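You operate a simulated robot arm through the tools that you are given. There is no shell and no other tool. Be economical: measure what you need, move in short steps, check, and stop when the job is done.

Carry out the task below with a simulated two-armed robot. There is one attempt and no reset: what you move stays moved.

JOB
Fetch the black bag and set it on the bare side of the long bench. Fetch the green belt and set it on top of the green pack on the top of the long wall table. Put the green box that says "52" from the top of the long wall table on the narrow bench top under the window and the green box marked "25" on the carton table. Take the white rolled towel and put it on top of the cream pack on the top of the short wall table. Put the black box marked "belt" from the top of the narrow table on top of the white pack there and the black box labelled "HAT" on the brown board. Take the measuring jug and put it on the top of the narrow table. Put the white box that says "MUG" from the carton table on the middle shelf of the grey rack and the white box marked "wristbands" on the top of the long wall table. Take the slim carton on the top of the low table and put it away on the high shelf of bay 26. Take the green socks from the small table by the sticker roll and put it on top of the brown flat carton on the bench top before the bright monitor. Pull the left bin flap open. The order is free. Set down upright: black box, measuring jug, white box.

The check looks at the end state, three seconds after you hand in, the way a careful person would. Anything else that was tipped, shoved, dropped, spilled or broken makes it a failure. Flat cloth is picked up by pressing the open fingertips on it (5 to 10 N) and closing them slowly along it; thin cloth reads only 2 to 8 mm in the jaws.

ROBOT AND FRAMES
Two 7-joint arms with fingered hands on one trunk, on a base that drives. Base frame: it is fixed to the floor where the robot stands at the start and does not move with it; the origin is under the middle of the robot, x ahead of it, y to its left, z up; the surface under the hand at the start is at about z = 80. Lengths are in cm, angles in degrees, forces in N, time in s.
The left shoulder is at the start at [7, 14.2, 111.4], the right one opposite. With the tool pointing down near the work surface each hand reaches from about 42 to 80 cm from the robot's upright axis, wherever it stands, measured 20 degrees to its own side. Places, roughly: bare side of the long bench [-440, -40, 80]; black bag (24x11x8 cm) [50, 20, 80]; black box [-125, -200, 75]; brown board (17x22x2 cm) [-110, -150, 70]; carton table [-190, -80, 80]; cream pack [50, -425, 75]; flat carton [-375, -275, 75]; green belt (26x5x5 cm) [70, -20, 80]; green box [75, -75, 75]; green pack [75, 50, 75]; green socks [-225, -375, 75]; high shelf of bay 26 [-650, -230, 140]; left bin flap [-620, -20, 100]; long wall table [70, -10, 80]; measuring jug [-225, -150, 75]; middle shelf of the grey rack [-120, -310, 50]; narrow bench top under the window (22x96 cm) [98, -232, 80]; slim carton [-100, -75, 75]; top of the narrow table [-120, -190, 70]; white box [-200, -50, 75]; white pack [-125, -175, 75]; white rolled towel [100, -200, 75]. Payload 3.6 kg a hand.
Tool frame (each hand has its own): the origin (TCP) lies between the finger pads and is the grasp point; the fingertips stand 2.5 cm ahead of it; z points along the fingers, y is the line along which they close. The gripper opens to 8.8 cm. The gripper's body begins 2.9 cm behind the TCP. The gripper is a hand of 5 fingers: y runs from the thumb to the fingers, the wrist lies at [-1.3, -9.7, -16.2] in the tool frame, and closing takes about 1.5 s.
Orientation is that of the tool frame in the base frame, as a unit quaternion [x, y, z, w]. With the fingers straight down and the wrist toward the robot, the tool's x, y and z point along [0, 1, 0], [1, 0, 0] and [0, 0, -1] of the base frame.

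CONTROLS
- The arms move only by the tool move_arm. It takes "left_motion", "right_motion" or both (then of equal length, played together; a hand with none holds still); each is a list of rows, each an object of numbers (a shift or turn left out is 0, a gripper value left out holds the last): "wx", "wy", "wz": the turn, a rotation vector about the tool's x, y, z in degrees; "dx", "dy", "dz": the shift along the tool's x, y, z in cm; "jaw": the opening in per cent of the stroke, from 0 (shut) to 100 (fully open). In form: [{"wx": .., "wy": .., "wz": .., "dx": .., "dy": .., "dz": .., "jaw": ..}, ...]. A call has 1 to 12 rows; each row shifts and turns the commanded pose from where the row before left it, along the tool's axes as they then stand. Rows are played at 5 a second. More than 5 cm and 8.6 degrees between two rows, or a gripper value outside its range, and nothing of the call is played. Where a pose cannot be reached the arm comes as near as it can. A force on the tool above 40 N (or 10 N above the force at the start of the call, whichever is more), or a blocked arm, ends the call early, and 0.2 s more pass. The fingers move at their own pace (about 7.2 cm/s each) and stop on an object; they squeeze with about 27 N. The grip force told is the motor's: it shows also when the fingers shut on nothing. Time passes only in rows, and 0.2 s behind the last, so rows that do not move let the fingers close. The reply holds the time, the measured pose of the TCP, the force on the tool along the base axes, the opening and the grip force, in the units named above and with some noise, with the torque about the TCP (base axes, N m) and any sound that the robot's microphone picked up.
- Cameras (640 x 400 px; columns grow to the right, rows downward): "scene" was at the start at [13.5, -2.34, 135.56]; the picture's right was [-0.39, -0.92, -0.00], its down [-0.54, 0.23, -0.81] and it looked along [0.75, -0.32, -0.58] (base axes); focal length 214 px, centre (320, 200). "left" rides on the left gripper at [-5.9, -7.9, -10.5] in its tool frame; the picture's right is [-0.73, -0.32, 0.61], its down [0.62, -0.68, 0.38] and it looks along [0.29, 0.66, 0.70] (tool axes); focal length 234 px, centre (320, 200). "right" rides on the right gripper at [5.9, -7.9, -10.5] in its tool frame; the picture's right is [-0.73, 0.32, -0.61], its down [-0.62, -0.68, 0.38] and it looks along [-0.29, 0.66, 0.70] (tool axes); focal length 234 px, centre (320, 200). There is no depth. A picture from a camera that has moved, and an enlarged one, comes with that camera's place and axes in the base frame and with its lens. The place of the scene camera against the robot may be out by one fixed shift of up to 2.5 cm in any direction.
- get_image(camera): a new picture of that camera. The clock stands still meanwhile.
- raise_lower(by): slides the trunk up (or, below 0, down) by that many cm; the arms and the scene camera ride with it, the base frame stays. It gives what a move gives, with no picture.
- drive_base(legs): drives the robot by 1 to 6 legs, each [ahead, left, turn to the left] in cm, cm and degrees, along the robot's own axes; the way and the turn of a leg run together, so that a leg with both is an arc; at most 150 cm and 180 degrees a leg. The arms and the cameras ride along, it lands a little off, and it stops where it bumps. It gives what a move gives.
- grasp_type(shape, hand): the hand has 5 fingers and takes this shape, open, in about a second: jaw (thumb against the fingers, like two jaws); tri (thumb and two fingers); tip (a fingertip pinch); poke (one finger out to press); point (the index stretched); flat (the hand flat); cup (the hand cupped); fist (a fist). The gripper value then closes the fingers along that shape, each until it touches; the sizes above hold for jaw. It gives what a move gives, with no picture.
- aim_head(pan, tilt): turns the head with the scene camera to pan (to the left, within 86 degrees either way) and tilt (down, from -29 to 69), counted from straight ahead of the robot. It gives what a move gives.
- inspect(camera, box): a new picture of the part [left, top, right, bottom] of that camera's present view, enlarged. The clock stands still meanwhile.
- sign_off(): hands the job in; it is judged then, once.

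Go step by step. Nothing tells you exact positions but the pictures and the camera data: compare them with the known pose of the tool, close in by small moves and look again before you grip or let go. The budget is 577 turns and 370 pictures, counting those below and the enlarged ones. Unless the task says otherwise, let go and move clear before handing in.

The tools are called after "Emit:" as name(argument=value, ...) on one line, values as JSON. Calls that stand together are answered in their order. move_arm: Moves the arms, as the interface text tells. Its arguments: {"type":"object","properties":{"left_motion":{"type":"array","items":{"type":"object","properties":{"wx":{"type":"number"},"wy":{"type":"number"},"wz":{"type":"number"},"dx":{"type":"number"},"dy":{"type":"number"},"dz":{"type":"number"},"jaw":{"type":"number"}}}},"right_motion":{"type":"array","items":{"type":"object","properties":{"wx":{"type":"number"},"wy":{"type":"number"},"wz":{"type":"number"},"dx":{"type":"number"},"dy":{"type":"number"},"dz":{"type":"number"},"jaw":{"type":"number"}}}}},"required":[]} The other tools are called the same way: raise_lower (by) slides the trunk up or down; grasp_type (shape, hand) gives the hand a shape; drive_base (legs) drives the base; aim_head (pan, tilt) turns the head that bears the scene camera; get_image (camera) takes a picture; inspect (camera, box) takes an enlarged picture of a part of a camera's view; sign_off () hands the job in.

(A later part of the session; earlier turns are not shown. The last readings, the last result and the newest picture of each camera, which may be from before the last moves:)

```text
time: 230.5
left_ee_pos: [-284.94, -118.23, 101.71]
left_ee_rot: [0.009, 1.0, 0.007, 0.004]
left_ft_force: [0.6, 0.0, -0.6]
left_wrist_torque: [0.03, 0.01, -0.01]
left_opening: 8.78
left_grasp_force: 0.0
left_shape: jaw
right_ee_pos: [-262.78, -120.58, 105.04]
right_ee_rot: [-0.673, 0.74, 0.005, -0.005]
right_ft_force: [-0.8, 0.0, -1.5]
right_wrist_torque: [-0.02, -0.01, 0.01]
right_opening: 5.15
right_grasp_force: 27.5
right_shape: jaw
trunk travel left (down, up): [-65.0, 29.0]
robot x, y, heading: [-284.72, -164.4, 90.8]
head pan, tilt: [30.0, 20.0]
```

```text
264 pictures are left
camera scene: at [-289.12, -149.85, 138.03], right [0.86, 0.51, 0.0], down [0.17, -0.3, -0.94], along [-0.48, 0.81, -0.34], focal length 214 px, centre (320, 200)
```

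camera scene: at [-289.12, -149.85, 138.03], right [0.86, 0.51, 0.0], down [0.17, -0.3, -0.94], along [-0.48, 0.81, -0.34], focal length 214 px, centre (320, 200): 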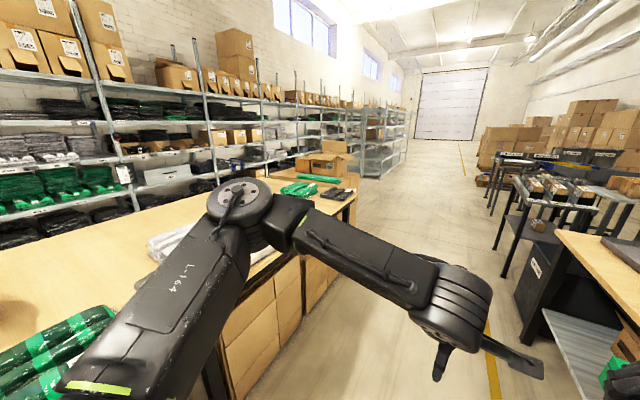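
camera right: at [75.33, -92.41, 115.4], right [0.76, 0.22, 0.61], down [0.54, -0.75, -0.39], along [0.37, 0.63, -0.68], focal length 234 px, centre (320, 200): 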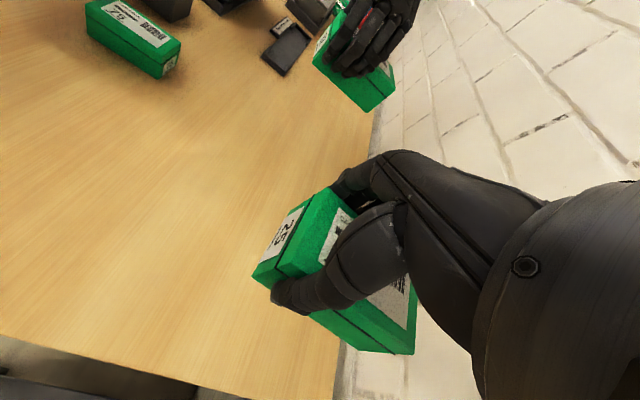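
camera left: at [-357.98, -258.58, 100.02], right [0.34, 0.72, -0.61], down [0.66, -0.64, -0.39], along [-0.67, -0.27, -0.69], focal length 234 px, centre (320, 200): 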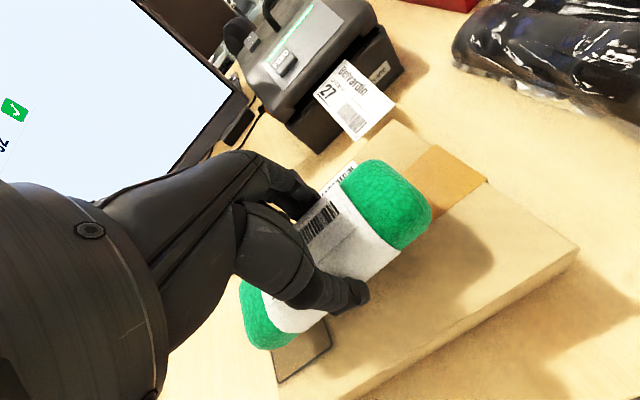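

Emit:
drive_base(legs=[[80, 12, 0], [0, 0, -90]])

Emit:
aim_head(pan=0, tilt=30)

Emit:
get_image(camera="scene")

```text
time: 238.6
left_ee_pos: [-251.71, -84.66, 101.88]
left_ee_rot: [0.718, 0.696, 0.003, 0.006]
left_ft_force: [0.6, 0.0, 0.0]
left_wrist_torque: [0.0, 0.0, -0.06]
left_opening: 8.74
left_grasp_force: 0.0
left_shape: jaw
right_ee_pos: [-254.3, -106.84, 105.07]
right_ee_rot: [0.052, 0.999, 0.008, 0.0]
right_ft_force: [-0.3, -0.3, -0.6]
right_wrist_torque: [0.01, 0.05, -0.04]
right_opening: 5.13
right_grasp_force: 27.4
right_shape: jaw
trunk travel left (down, up): [-65.0, 29.0]
robot x, y, heading: [-297.41, -84.25, 0.1]
head pan, tilt: [30.0, 20.0]
```

```text
time: 239.6
left_ee_pos: [-251.66, -84.75, 101.8]
left_ee_rot: [0.718, 0.696, 0.003, 0.006]
left_ft_force: [0.1, -0.1, 0.3]
left_wrist_torque: [0.03, -0.01, 0.02]
left_opening: 8.75
left_grasp_force: 0.0
left_shape: jaw
right_ee_pos: [-254.24, -106.79, 105.16]
right_ee_rot: [0.052, 0.999, 0.008, 0.0]
right_ft_force: [-0.4, 0.2, -1.1]
right_wrist_torque: [-0.01, -0.02, -0.01]
right_opening: 5.12
right_grasp_force: 26.5
right_shape: jaw
trunk travel left (down, up): [-65.0, 29.0]
robot x, y, heading: [-297.22, -84.42, -0.2]
head pan, tilt: [0.0, 30.0]
```

```text
263 pictures are left
camera scene: at [-283.06, -83.45, 136.43], right [0.0, -1.0, 0.0], down [-0.5, 0.0, -0.87], along [0.87, 0.0, -0.5], focal length 214 px, centre (320, 200)
```

scene: 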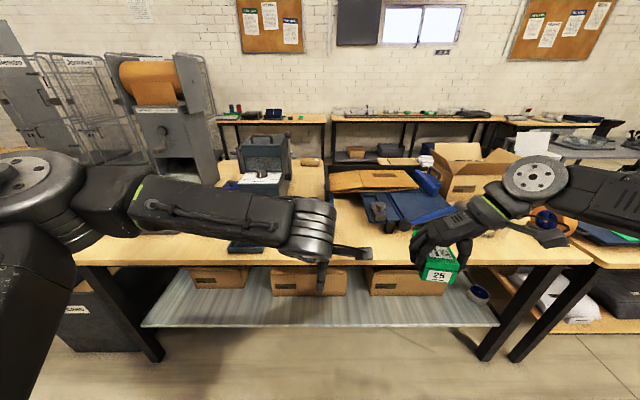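

Emit:
inspect(camera="scene", box=[180, 120, 380, 270])

Emit:
inspect(camera="scene", box=[350, 120, 600, 270])

Emit:
get_image(camera="left")

```text
2.67 times, centred on (280, 195) of scene
camera zoom: at [-283.06, -83.45, 136.43], right [0.0, -1.0, 0.0], down [-0.5, 0.0, -0.87], along [0.87, 0.0, -0.5], focal length 572 px, centre (427, 213)
```

zoom: 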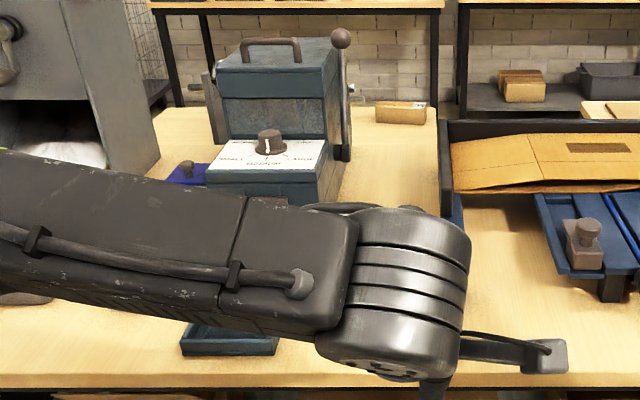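

```text
2.56 times, centred on (475, 195) of scene
camera zoom: at [-283.06, -83.45, 136.43], right [0.0, -1.0, 0.0], down [-0.5, 0.0, -0.87], along [0.87, 0.0, -0.5], focal length 549 px, centre (-77, 213)
```

zoom: 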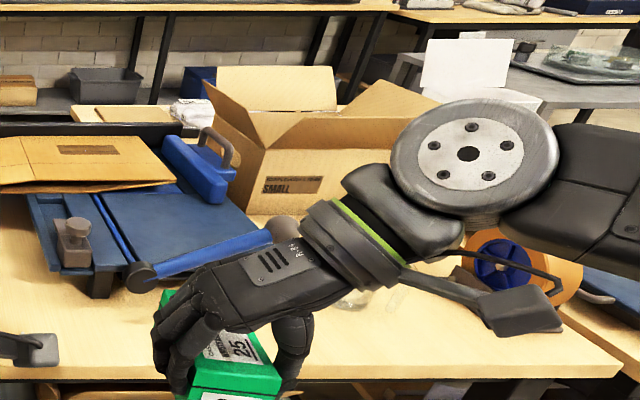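

```text
260 pictures are left
camera left: at [-259.97, -90.3, 112.12], right [-0.34, -0.72, -0.61], down [-0.66, 0.64, -0.4], along [0.67, 0.27, -0.69], focal length 234 px, centre (320, 200)
```

left: 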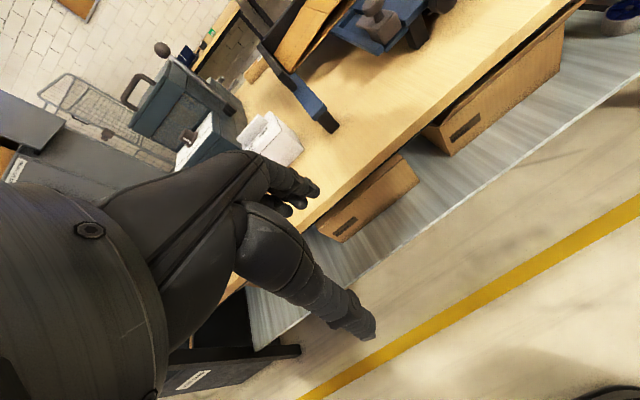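

Bare area on the carton table front around [-217,-91]. I move there with box 25.

Emit:
drive_base(legs=[[20, 15, 0]])

Emit:
move_arm(right_motion=[{"dx": -4}, {"dx": -4}, {"dx": -4}])

Emit:
get_image(camera="scene")

Emit:
get_image(camera="right")

```text
time: 241.4
left_ee_pos: [-231.64, -69.83, 101.83]
left_ee_rot: [0.718, 0.696, 0.004, 0.007]
left_ft_force: [0.2, 0.1, -0.8]
left_wrist_torque: [0.03, 0.0, -0.01]
left_opening: 8.78
left_grasp_force: 0.1
left_shape: jaw
right_ee_pos: [-234.24, -91.91, 105.18]
right_ee_rot: [0.052, 0.999, 0.008, 0.001]
right_ft_force: [0.6, -0.2, -0.6]
right_wrist_torque: [-0.01, 0.02, 0.0]
right_opening: 5.12
right_grasp_force: 26.9
right_shape: jaw
trunk travel left (down, up): [-65.0, 29.0]
robot x, y, heading: [-277.27, -69.42, -0.1]
head pan, tilt: [0.0, 30.0]
```

```text
time: 242.2
left_ee_pos: [-231.49, -69.93, 101.72]
left_ee_rot: [0.718, 0.697, 0.002, 0.006]
left_ft_force: [-0.3, 0.4, -0.4]
left_wrist_torque: [-0.05, -0.01, 0.02]
left_opening: 8.77
left_grasp_force: 0.1
left_shape: jaw
right_ee_pos: [-222.19, -93.14, 104.96]
right_ee_rot: [0.053, 0.999, 0.007, 0.0]
right_ft_force: [0.4, 0.0, -1.5]
right_wrist_torque: [-0.01, 0.02, 0.01]
right_opening: 5.1
right_grasp_force: 26.6
right_shape: jaw
trunk travel left (down, up): [-65.0, 29.0]
robot x, y, heading: [-277.28, -69.77, -0.2]
head pan, tilt: [0.0, 30.0]
```

```text
259 pictures are left
camera scene: at [-262.75, -68.55, 136.4], right [0.0, -1.0, 0.0], down [-0.5, 0.0, -0.87], along [0.87, 0.0, -0.5], focal length 214 px, centre (320, 200)
```

scene: 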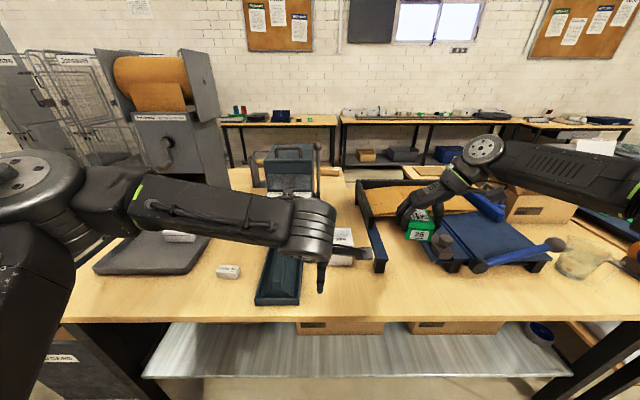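

```text
258 pictures are left
camera right: at [-228.89, -100.49, 115.24], right [0.76, 0.24, 0.61], down [0.55, -0.74, -0.39], along [0.36, 0.63, -0.69], focal length 234 px, centre (320, 200)
```

right: 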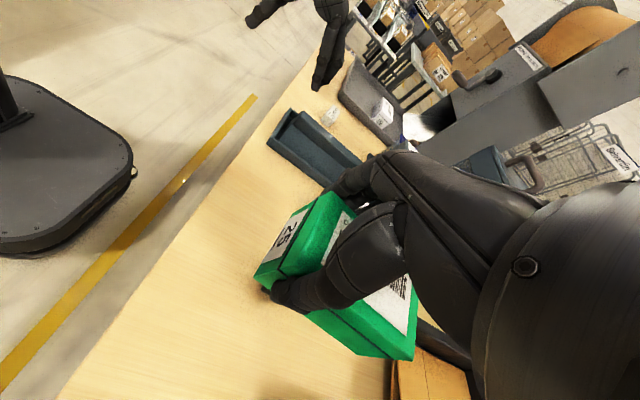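

The bare spot between the blue trough and the frame bar, centre ≈[-219,-76], suits. I strafe left 17 and lower box 25.

Emit:
drive_base(legs=[[0, 17, 0]])

Emit:
move_arm(right_motion=[{"dz": 4}, {"dz": 4}, {"dz": 4}])

Emit:
aim_head(pan=-10, tilt=45)

Emit:
get_image(camera="scene")

Emit:
get_image(camera="right")

```text
time: 243.7
left_ee_pos: [-231.53, -53.03, 101.81]
left_ee_rot: [0.718, 0.696, 0.004, 0.007]
left_ft_force: [0.9, -0.3, -0.3]
left_wrist_torque: [-0.03, -0.03, 0.03]
left_opening: 8.77
left_grasp_force: 0.0
left_shape: jaw
right_ee_pos: [-222.11, -76.3, 104.97]
right_ee_rot: [0.052, 0.999, 0.009, 0.0]
right_ft_force: [0.1, -0.2, -0.4]
right_wrist_torque: [-0.02, 0.0, 0.0]
right_opening: 5.11
right_grasp_force: 26.9
right_shape: jaw
trunk travel left (down, up): [-65.0, 29.0]
robot x, y, heading: [-277.28, -52.55, -0.3]
head pan, tilt: [0.0, 30.0]
```

```text
time: 244.5
left_ee_pos: [-231.41, -53.07, 101.79]
left_ee_rot: [0.717, 0.697, 0.004, 0.006]
left_ft_force: [-0.5, -0.1, 0.1]
left_wrist_torque: [0.01, 0.0, -0.01]
left_opening: 8.77
left_grasp_force: 0.1
left_shape: jaw
right_ee_pos: [-222.28, -76.07, 92.98]
right_ee_rot: [0.053, 0.999, 0.008, 0.0]
right_ft_force: [0.0, -0.2, -1.3]
right_wrist_torque: [0.01, 0.01, 0.01]
right_opening: 5.13
right_grasp_force: 26.9
right_shape: jaw
trunk travel left (down, up): [-65.0, 29.0]
robot x, y, heading: [-277.31, -52.92, -0.4]
head pan, tilt: [0.0, 30.0]
```

```text
time: 245.2
left_ee_pos: [-231.49, -53.06, 101.75]
left_ee_rot: [0.718, 0.696, 0.003, 0.007]
left_ft_force: [0.5, 0.6, -1.0]
left_wrist_torque: [-0.01, 0.0, 0.02]
left_opening: 8.78
left_grasp_force: 0.0
left_shape: jaw
right_ee_pos: [-222.26, -76.11, 93.15]
right_ee_rot: [0.053, 0.999, 0.008, 0.0]
right_ft_force: [-0.8, -0.8, -0.6]
right_wrist_torque: [0.0, 0.01, 0.0]
right_opening: 5.1
right_grasp_force: 26.6
right_shape: jaw
trunk travel left (down, up): [-65.0, 29.0]
robot x, y, heading: [-277.27, -52.64, -0.4]
head pan, tilt: [-10.0, 45.0]
```

```text
257 pictures are left
camera scene: at [-263.93, -53.16, 134.17], right [-0.18, -0.98, 0.0], down [-0.7, 0.12, -0.71], along [0.7, -0.12, -0.71], focal length 214 px, centre (320, 200)
```

scene: 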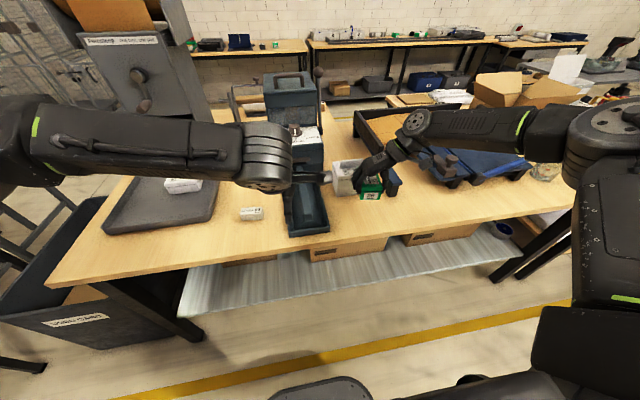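

```text
256 pictures are left
camera right: at [-229.0, -83.48, 103.32], right [0.75, 0.23, 0.61], down [0.55, -0.74, -0.39], along [0.36, 0.63, -0.69], focal length 234 px, centre (320, 200)
```

right: 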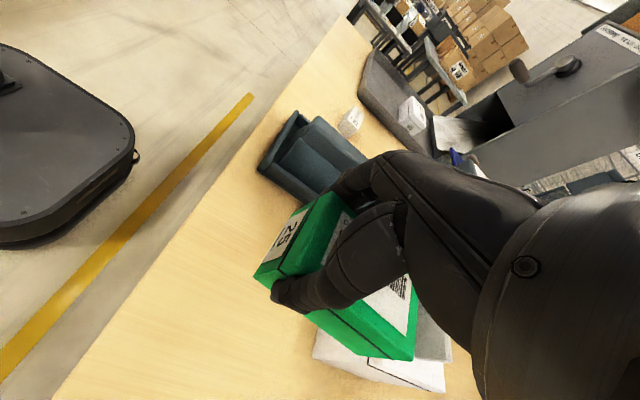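

Emit:
inspect(camera="scene", box=[270, 120, 430, 240])

Emit:
inspect(camera="scene", box=[100, 150, 290, 250])

```text
3.33 times, centred on (350, 180) of scene
camera zoom: at [-263.93, -53.16, 134.17], right [-0.18, -0.98, 0.0], down [-0.7, 0.12, -0.71], along [0.7, -0.12, -0.71], focal length 715 px, centre (220, 267)
```

zoom: 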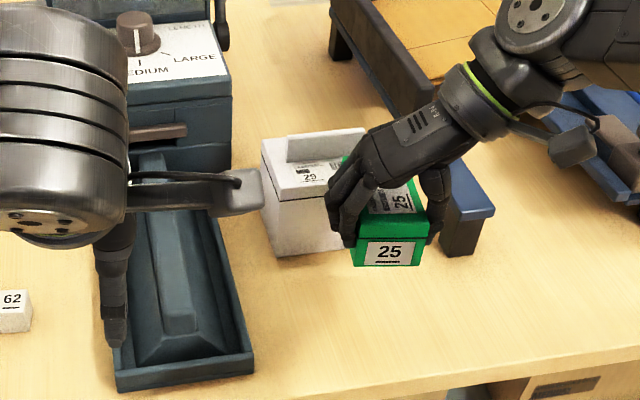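

```text
3.37 times, centred on (195, 200) of scene
camera zoom: at [-263.93, -53.16, 134.17], right [-0.18, -0.98, 0.0], down [-0.7, 0.12, -0.71], along [0.7, -0.12, -0.71], focal length 722 px, centre (741, 200)
```

zoom: 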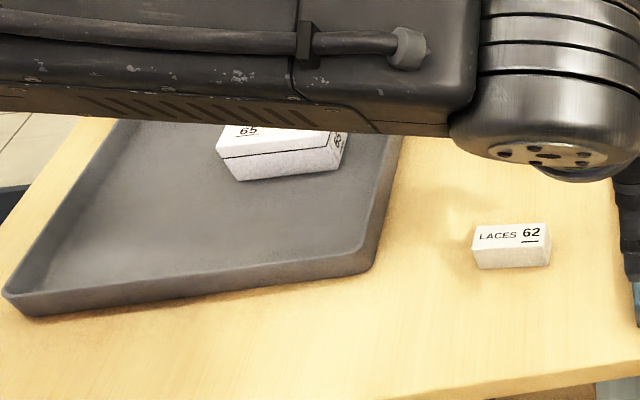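

White boxes: one by the 25 box, one in the tray, and a small LACES. I set 25 nearer the front edge and slightly right.

Emit:
move_arm(right_motion=[{"dx": 3, "dy": -2}, {"dy": -2.5}, {"dz": 4}, {"dz": 2}])

Emit:
get_image(camera="right")

```text
time: 246.2
left_ee_pos: [-231.54, -53.18, 101.84]
left_ee_rot: [0.718, 0.696, 0.003, 0.007]
left_ft_force: [-0.2, -0.6, 1.3]
left_wrist_torque: [0.03, -0.01, 0.0]
left_opening: 8.78
left_grasp_force: 0.0
left_shape: jaw
right_ee_pos: [-225.58, -80.2, 86.98]
right_ee_rot: [0.054, 0.999, 0.007, 0.001]
right_ft_force: [0.7, 0.0, -1.1]
right_wrist_torque: [-0.01, -0.01, -0.02]
right_opening: 5.14
right_grasp_force: 27.1
right_shape: jaw
trunk travel left (down, up): [-65.0, 29.0]
robot x, y, heading: [-277.34, -52.56, -0.3]
head pan, tilt: [-10.0, 45.0]
```

```text
253 pictures are left
camera right: at [-232.42, -87.59, 97.18], right [0.75, 0.23, 0.61], down [0.55, -0.74, -0.39], along [0.36, 0.63, -0.68], focal length 234 px, centre (320, 200)
```

right: 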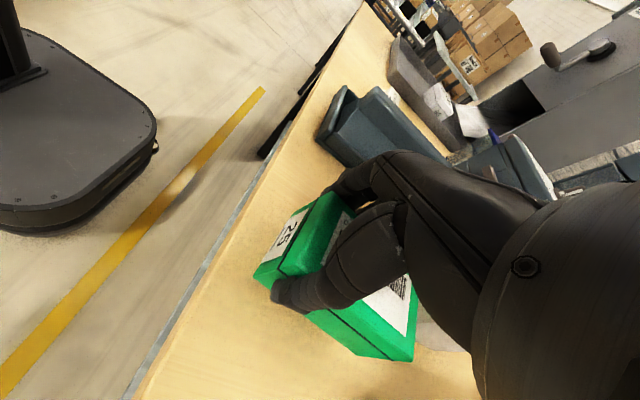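

Emit:
move_arm(right_motion=[{"dz": 1}, {"dz": 0.8}, {"dz": 0.5}, {"dz": 0.5}])

```text
time: 247.2
left_ee_pos: [-231.52, -53.09, 101.77]
left_ee_rot: [0.718, 0.696, 0.003, 0.007]
left_ft_force: [-0.4, 0.1, 0.1]
left_wrist_torque: [0.01, 0.04, 0.03]
left_opening: 8.79
left_grasp_force: 0.1
left_shape: jaw
right_ee_pos: [-226.44, -80.13, 85.03]
right_ee_rot: [0.053, 0.999, 0.006, 0.001]
right_ft_force: [0.0, 0.3, -0.8]
right_wrist_torque: [0.02, 0.03, 0.01]
right_opening: 5.12
right_grasp_force: 26.9
right_shape: jaw
right hand out of reach, approached as far as the arm can: row 2, 3, 4
trunk travel left (down, up): [-65.0, 29.0]
robot x, y, heading: [-277.7, -52.62, -0.2]
head pan, tilt: [-10.0, 45.0]
```

Emit:
raise_lower(by=-1)

```text
time: 247.8
left_ee_pos: [-231.71, -53.03, 100.79]
left_ee_rot: [0.717, 0.697, 0.003, 0.007]
left_ft_force: [-0.1, -0.2, -0.3]
left_wrist_torque: [-0.04, -0.02, 0.0]
left_opening: 8.79
left_grasp_force: 0.0
left_shape: jaw
right_ee_pos: [-226.47, -79.97, 84.08]
right_ee_rot: [0.054, 0.999, 0.006, 0.002]
right_ft_force: [0.7, -0.6, 6.9]
right_wrist_torque: [-0.12, -0.02, 0.07]
right_opening: 5.14
right_grasp_force: 27.3
right_shape: jaw
trunk travel left (down, up): [-64.0, 30.0]
robot x, y, heading: [-277.82, -52.79, -0.3]
head pan, tilt: [-10.0, 45.0]
```

Contact; release and rise.

Emit:
move_arm(right_motion=[{"jaw": 40}, {"jaw": 70}, {"jaw": 100}, {"jaw": 100}, {"dz": -3}, {"dz": -4}, {"dz": -4}, {"dz": -4}])

Emit:
get_image(camera="right")

Emit:
inspect(camera="scene", box=[270, 120, 430, 240])

```text
time: 249.6
left_ee_pos: [-231.4, -52.95, 100.81]
left_ee_rot: [0.717, 0.697, 0.002, 0.007]
left_ft_force: [-0.4, -0.5, -0.2]
left_wrist_torque: [-0.03, -0.03, 0.01]
left_opening: 8.79
left_grasp_force: 0.0
left_shape: jaw
right_ee_pos: [-226.58, -80.29, 99.17]
right_ee_rot: [0.053, 0.999, 0.007, 0.001]
right_ft_force: [0.1, -0.3, -0.4]
right_wrist_torque: [0.05, -0.03, 0.01]
right_opening: 8.75
right_grasp_force: 0.1
right_shape: jaw
trunk travel left (down, up): [-64.0, 30.0]
robot x, y, heading: [-276.97, -52.69, -0.0]
head pan, tilt: [-10.0, 45.0]
```

```text
252 pictures are left
camera right: at [-233.36, -87.62, 109.38], right [0.75, 0.24, 0.61], down [0.55, -0.74, -0.39], along [0.36, 0.63, -0.69], focal length 234 px, centre (320, 200)
```

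right: 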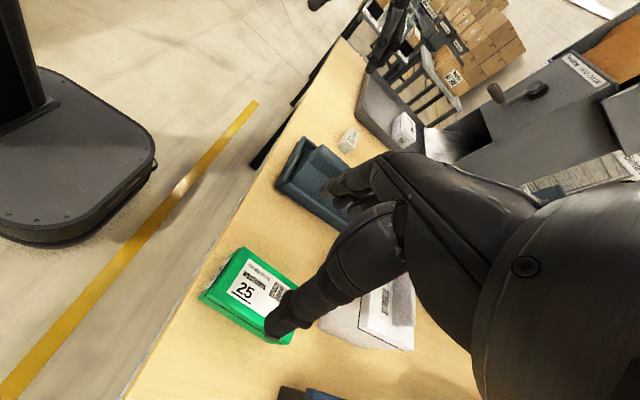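

```text
3.33 times, centred on (350, 180) of scene
camera zoom: at [-264.0, -53.11, 133.17], right [-0.18, -0.98, 0.0], down [-0.7, 0.12, -0.71], along [0.7, -0.12, -0.71], focal length 715 px, centre (220, 267)
```

zoom: 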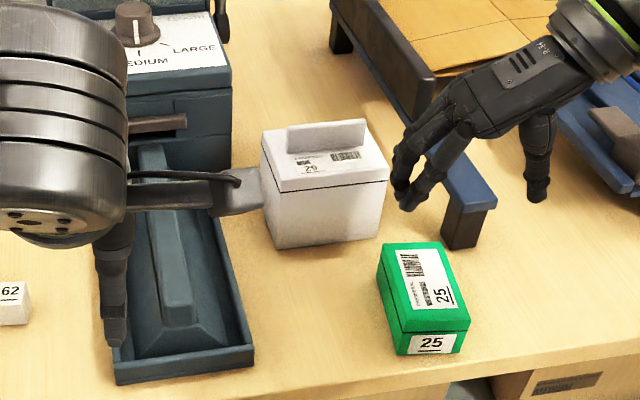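

Box 25 is set. Now read the white boxes' labels.

Emit:
inspect(camera="scene", box=[325, 135, 375, 175])

Emit:
inspect(camera="right", box=[330, 240, 430, 360])

Emit:
inspect(camera="right", box=[330, 80, 430, 180])

```text
10.00 times, centred on (350, 155) of scene
camera zoom: at [-264.0, -53.11, 133.17], right [-0.18, -0.98, 0.0], down [-0.7, 0.12, -0.71], along [0.7, -0.12, -0.71], focal length 2145 px, centre (20, 650)
```

zoom: 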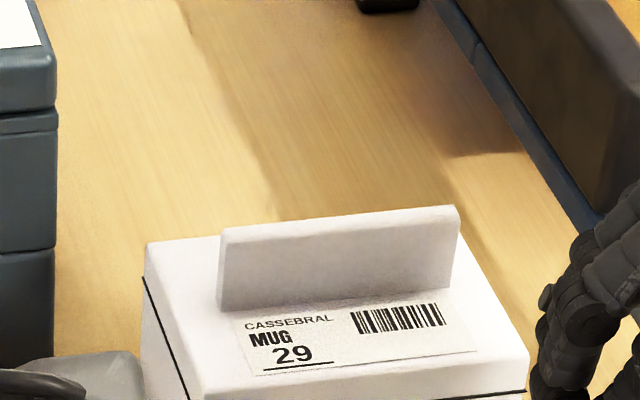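

```text
3.33 times, centred on (380, 300) of right
camera zoom: at [-233.36, -87.62, 109.38], right [0.75, 0.24, 0.61], down [0.55, -0.74, -0.39], along [0.36, 0.63, -0.69], focal length 781 px, centre (120, -133)
```

zoom: 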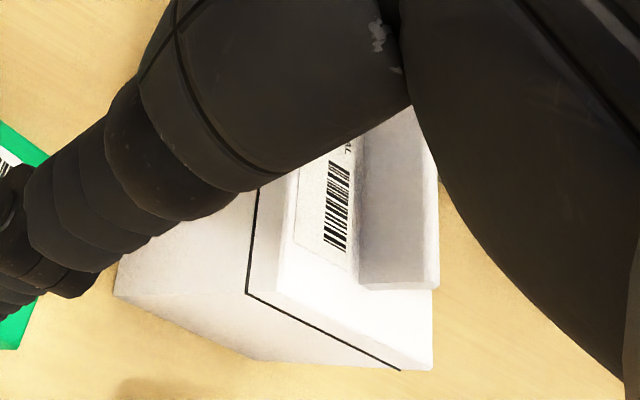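

```text
4.00 times, centred on (380, 130) of right
camera zoom: at [-233.36, -87.62, 109.38], right [0.75, 0.24, 0.61], down [0.55, -0.74, -0.39], along [0.36, 0.63, -0.69], focal length 937 px, centre (80, 480)
```

zoom: 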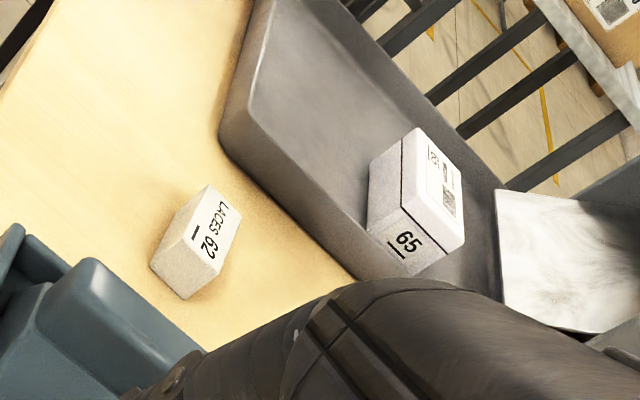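

MUG is the box with the fin by 25. I plan to hold it by the fin with a strongly tilted right hand (for the shelf). First clear the left hand up/left, and rotate the right hand.

Emit:
move_arm(left_motion=[{"dz": -4}, {"dz": -4}, {"dx": 4}, {"dx": 4}, {"dx": 4}, {"dx": 0}, {"dx": 0}, {"dx": 0}, {"dx": 0}, {"dx": 0}, {"dx": 0}, {"dx": 0}], right_motion=[{"dz": -4}, {"dz": -4}, {"dz": -3, "wz": 8}, {"wz": 8}, {"wz": 8}, {"wz": 8}, {"wz": 8}, {"wz": 8}, {"wz": 8}, {"wz": 8}, {"wz": 8}, {"wz": 8}])

Emit:
move_arm(right_motion=[{"wz": 8}, {"wz": 3, "wy": 5}, {"wy": 8}, {"wy": 8}, {"wy": 8}, {"wy": 8}, {"wy": 8}, {"wy": 8}, {"wy": 7}])

Emit:
get_image(camera="right")

Emit:
get_image(camera="scene")

```text
time: 252.2
left_ee_pos: [-231.3, -40.94, 108.84]
left_ee_rot: [0.718, 0.696, 0.003, 0.006]
left_ft_force: [1.3, 1.0, 0.1]
left_wrist_torque: [-0.01, 0.01, 0.02]
left_opening: 8.78
left_grasp_force: 0.1
left_shape: jaw
right_ee_pos: [-226.56, -80.32, 110.04]
right_ee_rot: [0.683, 0.73, 0.006, -0.004]
right_ft_force: [-1.1, 0.1, -0.6]
right_wrist_torque: [-0.01, -0.01, 0.02]
right_opening: 8.75
right_grasp_force: 0.1
right_shape: jaw
trunk travel left (down, up): [-64.0, 30.0]
robot x, y, heading: [-277.34, -52.84, -0.3]
head pan, tilt: [-10.0, 45.0]
```

```text
time: 254.2
left_ee_pos: [-231.26, -40.88, 108.79]
left_ee_rot: [0.718, 0.696, 0.003, 0.006]
left_ft_force: [0.2, 0.4, 0.5]
left_wrist_torque: [0.01, 0.0, -0.01]
left_opening: 8.78
left_grasp_force: 0.0
left_shape: jaw
right_ee_pos: [-226.53, -80.58, 109.86]
right_ee_rot: [0.646, 0.57, 0.38, -0.336]
right_ft_force: [0.7, -0.2, -0.7]
right_wrist_torque: [-0.02, 0.0, -0.03]
right_opening: 8.77
right_grasp_force: 0.1
right_shape: jaw
trunk travel left (down, up): [-64.0, 30.0]
robot x, y, heading: [-277.09, -52.91, -0.1]
head pan, tilt: [-10.0, 45.0]
```

```text
247 pictures are left
camera right: at [-235.2, -85.8, 120.09], right [0.21, -0.92, -0.34], down [-0.67, 0.12, -0.73], along [0.71, 0.38, -0.59], focal length 234 px, centre (320, 200)
```

right: 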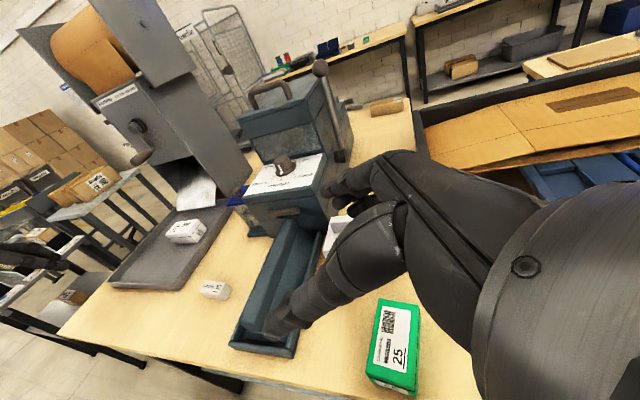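

```text
246 pictures are left
camera scene: at [-263.93, -53.19, 133.17], right [-0.18, -0.98, 0.0], down [-0.7, 0.13, -0.71], along [0.7, -0.12, -0.71], focal length 214 px, centre (320, 200)
```

scene: 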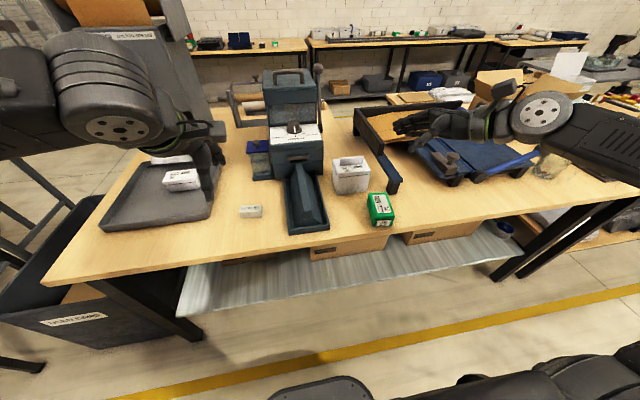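

Emit:
inspect(camera="scene", box=[320, 80, 560, 200])

Emit:
grasp_type(shape="tri", hand="right")

Emit:
inspect(camera="scene", box=[320, 80, 560, 200])

```text
2.67 times, centred on (440, 140) of scene
camera zoom: at [-263.93, -53.19, 133.17], right [-0.18, -0.98, 0.0], down [-0.7, 0.13, -0.71], along [0.7, -0.12, -0.71], focal length 572 px, centre (0, 360)
```

zoom: 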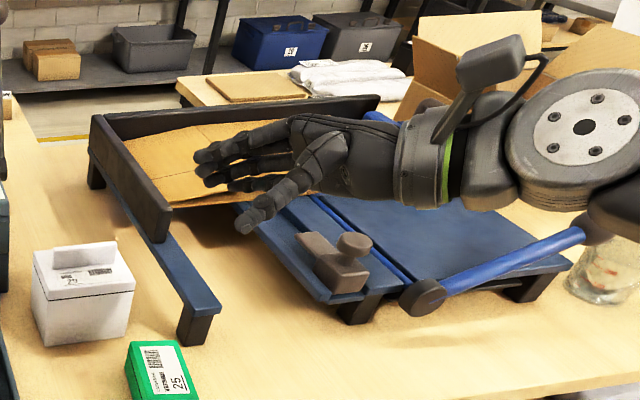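

```text
time: 255.1
left_ee_pos: [-231.17, -40.9, 108.77]
left_ee_rot: [0.718, 0.696, 0.003, 0.006]
left_ft_force: [0.4, 0.3, 1.5]
left_wrist_torque: [0.01, -0.03, -0.04]
left_opening: 8.75
left_grasp_force: 0.1
left_shape: jaw
right_ee_pos: [-226.47, -80.44, 110.03]
right_ee_rot: [0.647, 0.571, 0.379, -0.335]
right_ft_force: [-0.4, -0.2, 0.2]
right_wrist_torque: [0.0, 0.0, 0.02]
right_opening: 8.77
right_grasp_force: 0.2
right_shape: tri
trunk travel left (down, up): [-64.0, 30.0]
robot x, y, heading: [-277.4, -52.9, -0.2]
head pan, tilt: [-10.0, 45.0]
```

```text
2.67 times, centred on (440, 140) of scene
camera zoom: at [-263.94, -53.15, 133.17], right [-0.18, -0.98, 0.0], down [-0.7, 0.12, -0.71], along [0.7, -0.12, -0.71], focal length 572 px, centre (0, 360)
```

zoom: 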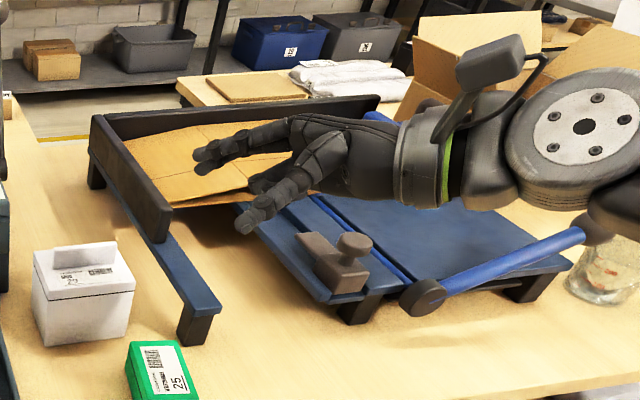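

The "tri" shape keeps low fingers folded away — good. I correct the yaw and move to a pre-grasp right of the fin.

Emit:
move_arm(right_motion=[{"wx": 6.1, "wz": -3.4}, {"dy": 4.8}, {"dy": 4.8}, {"dy": 4.8}, {"dy": 4.8}, {"dx": -4, "dz": 1.2}, {"dx": -4, "dz": 1.2}, {"dx": -2.5, "dz": 1.0}])

Emit:
get_image(camera="right")

Emit:
inspect(camera="scene", box=[310, 120, 470, 240])

```text
time: 256.9
left_ee_pos: [-231.26, -41.02, 108.84]
left_ee_rot: [0.718, 0.696, 0.003, 0.007]
left_ft_force: [-0.6, 0.4, 0.0]
left_wrist_torque: [0.0, 0.01, 0.0]
left_opening: 8.78
left_grasp_force: 0.0
left_shape: jaw
right_ee_pos: [-216.16, -80.11, 105.23]
right_ee_rot: [0.612, 0.609, 0.357, -0.357]
right_ft_force: [0.5, -0.5, 1.1]
right_wrist_torque: [-0.02, 0.01, -0.03]
right_opening: 8.77
right_grasp_force: 0.1
right_shape: tri
right hand out of reach, approached as far as the arm can: row 4, 5, 6, 7, 8
trunk travel left (down, up): [-64.0, 30.0]
robot x, y, heading: [-277.26, -52.45, 0.1]
head pan, tilt: [-10.0, 45.0]
```

```text
243 pictures are left
camera right: at [-224.2, -86.37, 115.41], right [0.32, -0.89, -0.34], down [-0.68, 0.03, -0.73], along [0.66, 0.46, -0.59], focal length 234 px, centre (320, 200)
```

right: 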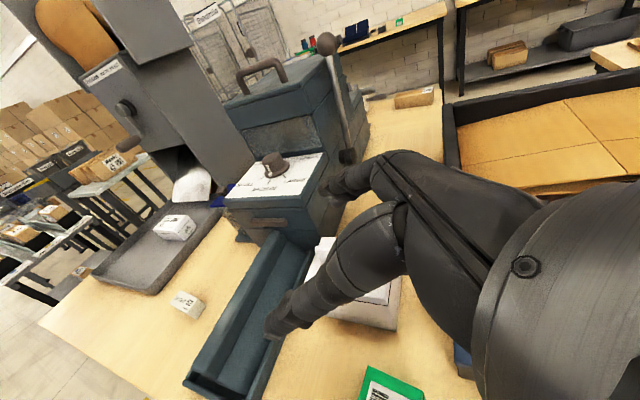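

```text
3.33 times, centred on (390, 180) of scene
camera zoom: at [-263.97, -53.14, 133.17], right [-0.18, -0.98, 0.0], down [-0.7, 0.12, -0.71], along [0.7, -0.12, -0.71], focal length 715 px, centre (87, 267)
```

zoom: 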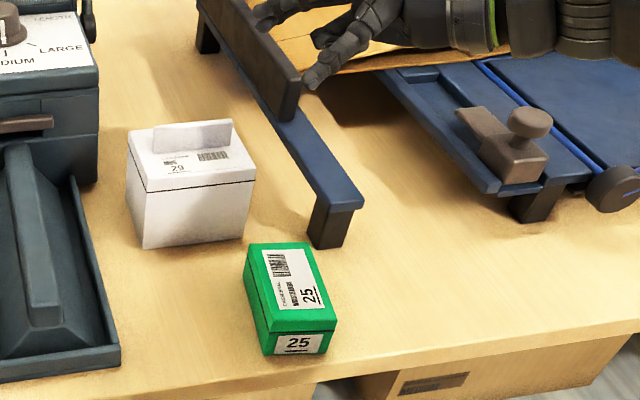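

Emit:
drive_base(legs=[[11, -6, 0]])

Emit:
move_arm(right_motion=[{"dx": -2, "dz": -1}, {"dx": -3.5, "dz": -2}, {"dx": 0, "dz": 0}])

Emit:
get_image(camera="right")

Emit:
inspect(camera="scene", box=[260, 120, 420, 240])

```text
time: 258.2
left_ee_pos: [-220.26, -46.98, 108.75]
left_ee_rot: [0.718, 0.696, 0.002, 0.006]
left_ft_force: [0.6, -0.3, 0.3]
left_wrist_torque: [-0.02, 0.0, 0.0]
left_opening: 8.75
left_grasp_force: 0.0
left_shape: jaw
right_ee_pos: [-205.3, -86.31, 105.26]
right_ee_rot: [0.612, 0.609, 0.357, -0.356]
right_ft_force: [0.1, -0.4, -0.3]
right_wrist_torque: [0.01, 0.02, -0.01]
right_opening: 8.72
right_grasp_force: 0.0
right_shape: tri
trunk travel left (down, up): [-64.0, 30.0]
robot x, y, heading: [-266.65, -58.63, 0.2]
head pan, tilt: [-10.0, 45.0]
```

```text
time: 259.0
left_ee_pos: [-220.15, -47.0, 108.65]
left_ee_rot: [0.718, 0.696, 0.003, 0.006]
left_ft_force: [-0.1, -0.6, -0.8]
left_wrist_torque: [-0.03, 0.03, 0.02]
left_opening: 8.79
left_grasp_force: 0.0
left_shape: jaw
right_ee_pos: [-207.48, -90.89, 103.89]
right_ee_rot: [0.614, 0.608, 0.355, -0.356]
right_ft_force: [0.1, -0.8, 0.5]
right_wrist_torque: [-0.01, -0.01, 0.03]
right_opening: 8.74
right_grasp_force: 0.0
right_shape: tri
right hand out of reach, approached as far as the arm can: row 1, 2
trunk travel left (down, up): [-64.0, 30.0]
robot x, y, heading: [-266.68, -58.66, -0.5]
head pan, tilt: [-10.0, 45.0]
```

```text
241 pictures are left
camera right: at [-215.47, -97.04, 114.08], right [0.32, -0.89, -0.33], down [-0.68, 0.03, -0.73], along [0.66, 0.46, -0.6], focal length 234 px, centre (320, 200)
```

right: 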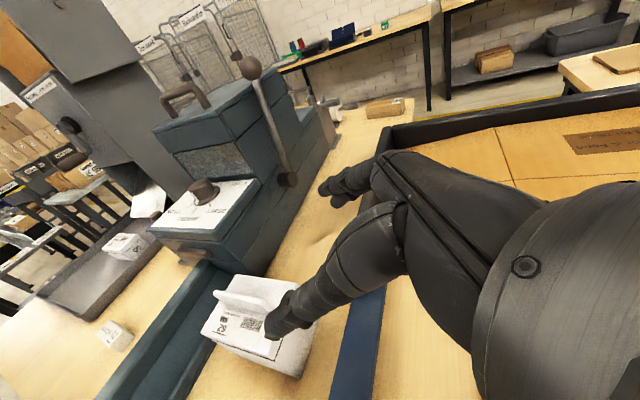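

```text
3.33 times, centred on (340, 180) of scene
camera zoom: at [-252.92, -59.13, 133.16], right [-0.18, -0.98, 0.0], down [-0.7, 0.12, -0.71], along [0.7, -0.13, -0.71], focal length 715 px, centre (253, 267)
```

zoom: 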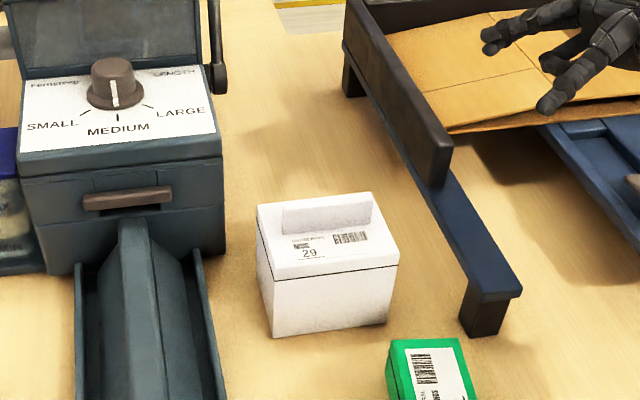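

Emit:
move_arm(left_motion=[{"dz": -4}, {"dz": -4}, {"dx": 4}])

Emit:
raise_lower(by=-8)

Emit:
move_arm(right_motion=[{"dx": 1, "dz": 2}, {"dx": -1, "dz": 2}])

Emit:
inspect(camera="scene", box=[260, 120, 420, 240])

Emit:
get_image(camera="right")

```text
time: 259.8
left_ee_pos: [-220.37, -42.66, 116.85]
left_ee_rot: [0.718, 0.696, 0.003, 0.007]
left_ft_force: [1.0, 0.5, -0.3]
left_wrist_torque: [-0.03, -0.01, 0.01]
left_opening: 8.74
left_grasp_force: 0.1
left_shape: jaw
right_ee_pos: [-207.53, -90.66, 103.99]
right_ee_rot: [0.615, 0.609, 0.355, -0.354]
right_ft_force: [0.5, 0.7, 0.4]
right_wrist_torque: [0.0, 0.01, 0.01]
right_opening: 8.76
right_grasp_force: 0.2
right_shape: tri
trunk travel left (down, up): [-64.0, 30.0]
robot x, y, heading: [-266.51, -58.73, 0.0]
head pan, tilt: [-10.0, 45.0]
```

```text
time: 260.9
left_ee_pos: [-220.26, -42.95, 108.87]
left_ee_rot: [0.718, 0.696, 0.003, 0.007]
left_ft_force: [-0.5, -0.2, 0.0]
left_wrist_torque: [0.01, -0.01, -0.01]
left_opening: 8.79
left_grasp_force: 0.0
left_shape: jaw
right_ee_pos: [-207.6, -90.91, 95.97]
right_ee_rot: [0.614, 0.608, 0.356, -0.356]
right_ft_force: [0.1, 0.1, 0.2]
right_wrist_torque: [-0.01, 0.03, 0.01]
right_opening: 8.76
right_grasp_force: 0.0
right_shape: tri
trunk travel left (down, up): [-56.0, 38.0]
robot x, y, heading: [-266.21, -58.6, -0.2]
head pan, tilt: [-10.0, 45.0]
```

```text
time: 261.5
left_ee_pos: [-220.2, -43.13, 108.82]
left_ee_rot: [0.718, 0.696, 0.003, 0.007]
left_ft_force: [0.2, -0.3, 0.0]
left_wrist_torque: [0.02, 0.0, 0.0]
left_opening: 8.79
left_grasp_force: 0.1
left_shape: jaw
right_ee_pos: [-207.88, -87.32, 94.3]
right_ee_rot: [0.615, 0.608, 0.355, -0.355]
right_ft_force: [0.4, 0.2, 0.3]
right_wrist_torque: [-0.01, -0.04, -0.02]
right_opening: 8.77
right_grasp_force: 0.0
right_shape: tri
right hand out of reach, approached as far as the arm can: row 2
trunk travel left (down, up): [-56.0, 38.0]
robot x, y, heading: [-266.66, -59.2, -0.2]
head pan, tilt: [-10.0, 45.0]
```

```text
3.33 times, centred on (340, 180) of scene
camera zoom: at [-252.97, -59.23, 125.17], right [-0.18, -0.98, 0.0], down [-0.7, 0.13, -0.71], along [0.7, -0.13, -0.71], focal length 715 px, centre (253, 267)
```

zoom: 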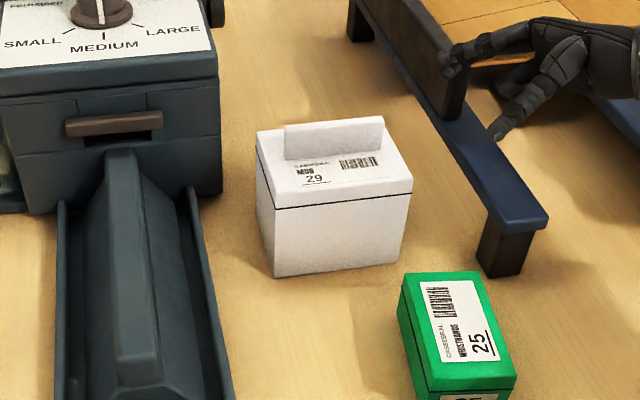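

```text
238 pictures are left
camera right: at [-215.83, -93.48, 104.51], right [0.31, -0.89, -0.33], down [-0.69, 0.03, -0.73], along [0.66, 0.46, -0.6], focal length 234 px, centre (320, 200)
```

right: 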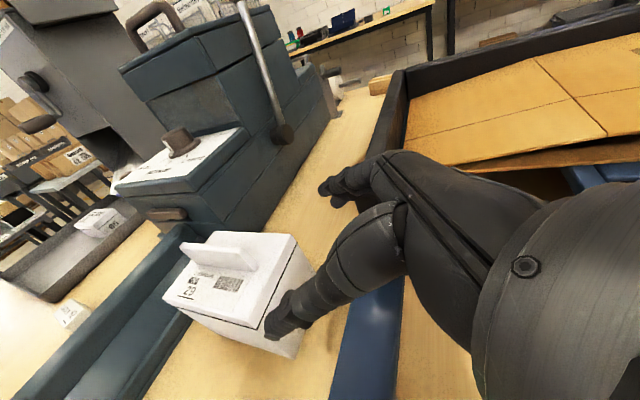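

Emit:
move_arm(right_motion=[{"dx": 2.4}, {"dz": 3}, {"dz": 2.5}])

Emit:
get_image(camera="right")

Emit:
inspect(camera="scene", box=[260, 120, 420, 240])

```text
time: 262.3
left_ee_pos: [-220.19, -42.89, 108.9]
left_ee_rot: [0.719, 0.695, 0.004, 0.006]
left_ft_force: [-0.4, -0.3, 0.1]
left_wrist_torque: [0.02, -0.01, -0.03]
left_opening: 8.77
left_grasp_force: 0.0
left_shape: jaw
right_ee_pos: [-207.78, -81.28, 93.72]
right_ee_rot: [0.614, 0.608, 0.356, -0.356]
right_ft_force: [-0.1, 0.1, -0.6]
right_wrist_torque: [-0.03, 0.02, 0.0]
right_opening: 8.75
right_grasp_force: 0.0
right_shape: tri
trunk travel left (down, up): [-56.0, 38.0]
robot x, y, heading: [-266.26, -58.6, -0.1]
head pan, tilt: [-10.0, 45.0]
```

```text
237 pictures are left
camera right: at [-215.81, -87.43, 103.93], right [0.32, -0.89, -0.33], down [-0.68, 0.03, -0.73], along [0.66, 0.46, -0.6], focal length 234 px, centre (320, 200)
```

right: 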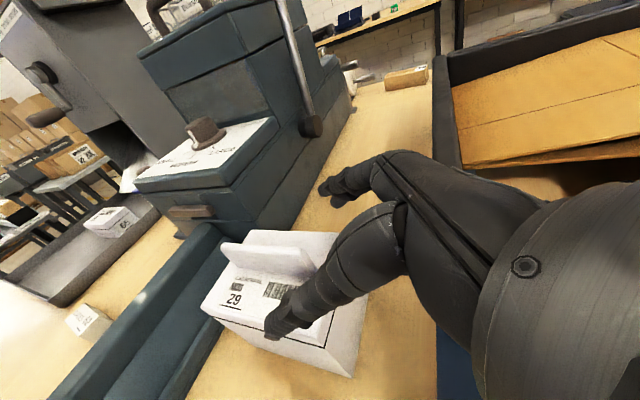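

```text
3.33 times, centred on (340, 180) of scene
camera zoom: at [-252.95, -59.15, 125.17], right [-0.18, -0.98, 0.0], down [-0.7, 0.13, -0.71], along [0.7, -0.13, -0.71], focal length 715 px, centre (253, 267)
```

zoom: 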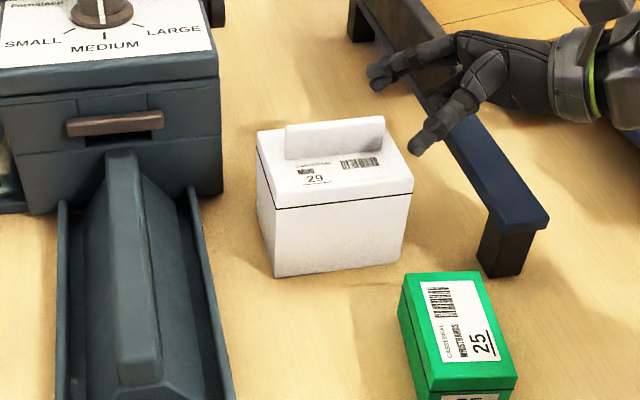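

Emit:
move_arm(right_motion=[{"dz": 2.5}, {"dz": 2}])

Emit:
inspect(camera="scene", box=[290, 110, 410, 200])

Emit:
get_image(camera="right")

```text
time: 262.9
left_ee_pos: [-220.18, -42.97, 108.9]
left_ee_rot: [0.718, 0.696, 0.003, 0.006]
left_ft_force: [0.1, 0.9, 0.9]
left_wrist_torque: [0.0, 0.01, -0.03]
left_opening: 8.8
left_grasp_force: 0.0
left_shape: jaw
right_ee_pos: [-208.54, -77.33, 92.13]
right_ee_rot: [0.615, 0.608, 0.354, -0.355]
right_ft_force: [-0.6, -0.6, -0.2]
right_wrist_torque: [0.0, 0.0, 0.03]
right_opening: 8.74
right_grasp_force: 0.1
right_shape: tri
right hand out of reach, approached as far as the arm can: row 1, 2
trunk travel left (down, up): [-56.0, 38.0]
robot x, y, heading: [-266.24, -58.75, -0.2]
head pan, tilt: [-10.0, 45.0]
```

```text
4.44 times, centred on (350, 155) of scene
camera zoom: at [-252.98, -59.18, 125.17], right [-0.18, -0.98, 0.0], down [-0.7, 0.13, -0.71], along [0.7, -0.13, -0.71], focal length 953 px, centre (187, 400)
```

zoom: 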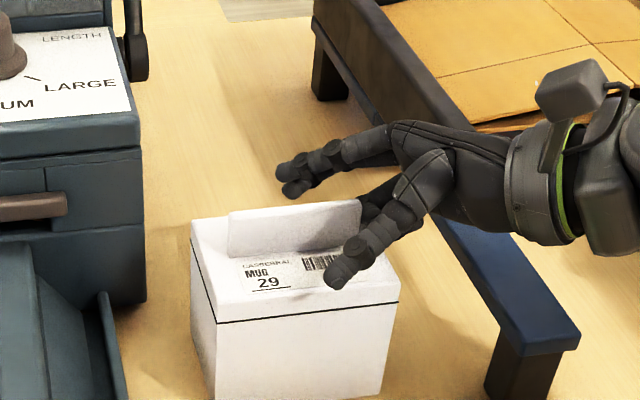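

```text
234 pictures are left
camera right: at [-216.44, -83.44, 102.45], right [0.31, -0.89, -0.33], down [-0.69, 0.03, -0.73], along [0.66, 0.45, -0.6], focal length 234 px, centre (320, 200)
```

right: 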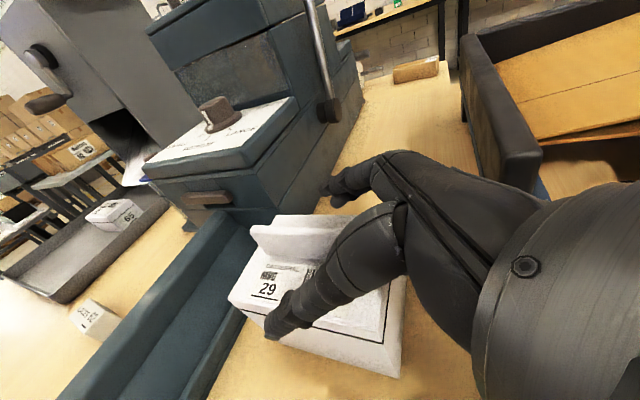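

Emit:
raise_lower(by=-1)

Emit:
move_arm(right_motion=[{"jaw": 0}, {"jaw": 0}, {"jaw": 0}, {"jaw": 0}, {"jaw": 0}, {"jaw": 0}, {"jaw": 0}, {"jaw": 0}, {"jaw": 0}])

Emit:
inspect(camera="scene", box=[290, 110, 410, 200])

```text
time: 263.5
left_ee_pos: [-220.43, -43.06, 107.93]
left_ee_rot: [0.718, 0.696, 0.003, 0.008]
left_ft_force: [0.0, -0.2, 0.6]
left_wrist_torque: [0.0, -0.01, 0.0]
left_opening: 8.77
left_grasp_force: 0.1
left_shape: jaw
right_ee_pos: [-208.48, -77.49, 91.54]
right_ee_rot: [0.615, 0.608, 0.356, -0.354]
right_ft_force: [2.3, -2.7, 17.6]
right_wrist_torque: [-0.5, -0.41, -0.02]
right_opening: 8.8
right_grasp_force: 0.2
right_shape: tri
trunk travel left (down, up): [-55.0, 39.0]
robot x, y, heading: [-266.68, -58.73, -0.4]
head pan, tilt: [-10.0, 45.0]
```

```text
time: 265.5
left_ee_pos: [-220.46, -42.93, 107.93]
left_ee_rot: [0.718, 0.696, 0.003, 0.007]
left_ft_force: [0.4, 0.8, -0.1]
left_wrist_torque: [0.0, 0.01, 0.01]
left_opening: 8.77
left_grasp_force: 0.1
left_shape: jaw
right_ee_pos: [-208.83, -77.4, 91.5]
right_ee_rot: [0.616, 0.608, 0.357, -0.353]
right_ft_force: [7.5, -6.8, 31.0]
right_wrist_torque: [-0.82, -0.87, -0.15]
right_opening: 1.93
right_grasp_force: 26.6
right_shape: tri
trunk travel left (down, up): [-55.0, 39.0]
robot x, y, heading: [-266.32, -58.69, -0.2]
head pan, tilt: [-10.0, 45.0]
```

```text
4.44 times, centred on (350, 155) of scene
camera zoom: at [-253.31, -59.17, 124.22], right [-0.18, -0.98, 0.0], down [-0.69, 0.13, -0.71], along [0.7, -0.13, -0.7], focal length 953 px, centre (187, 400)
```

zoom: 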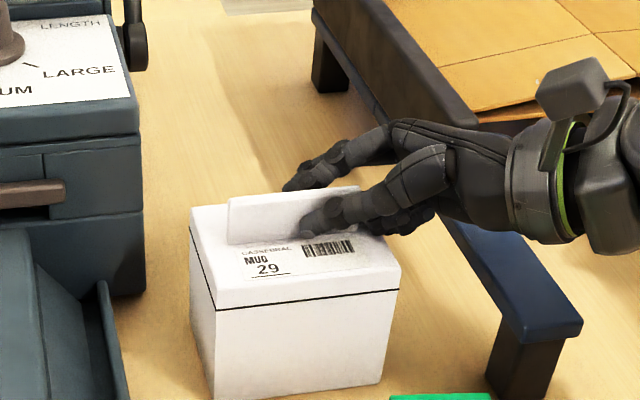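

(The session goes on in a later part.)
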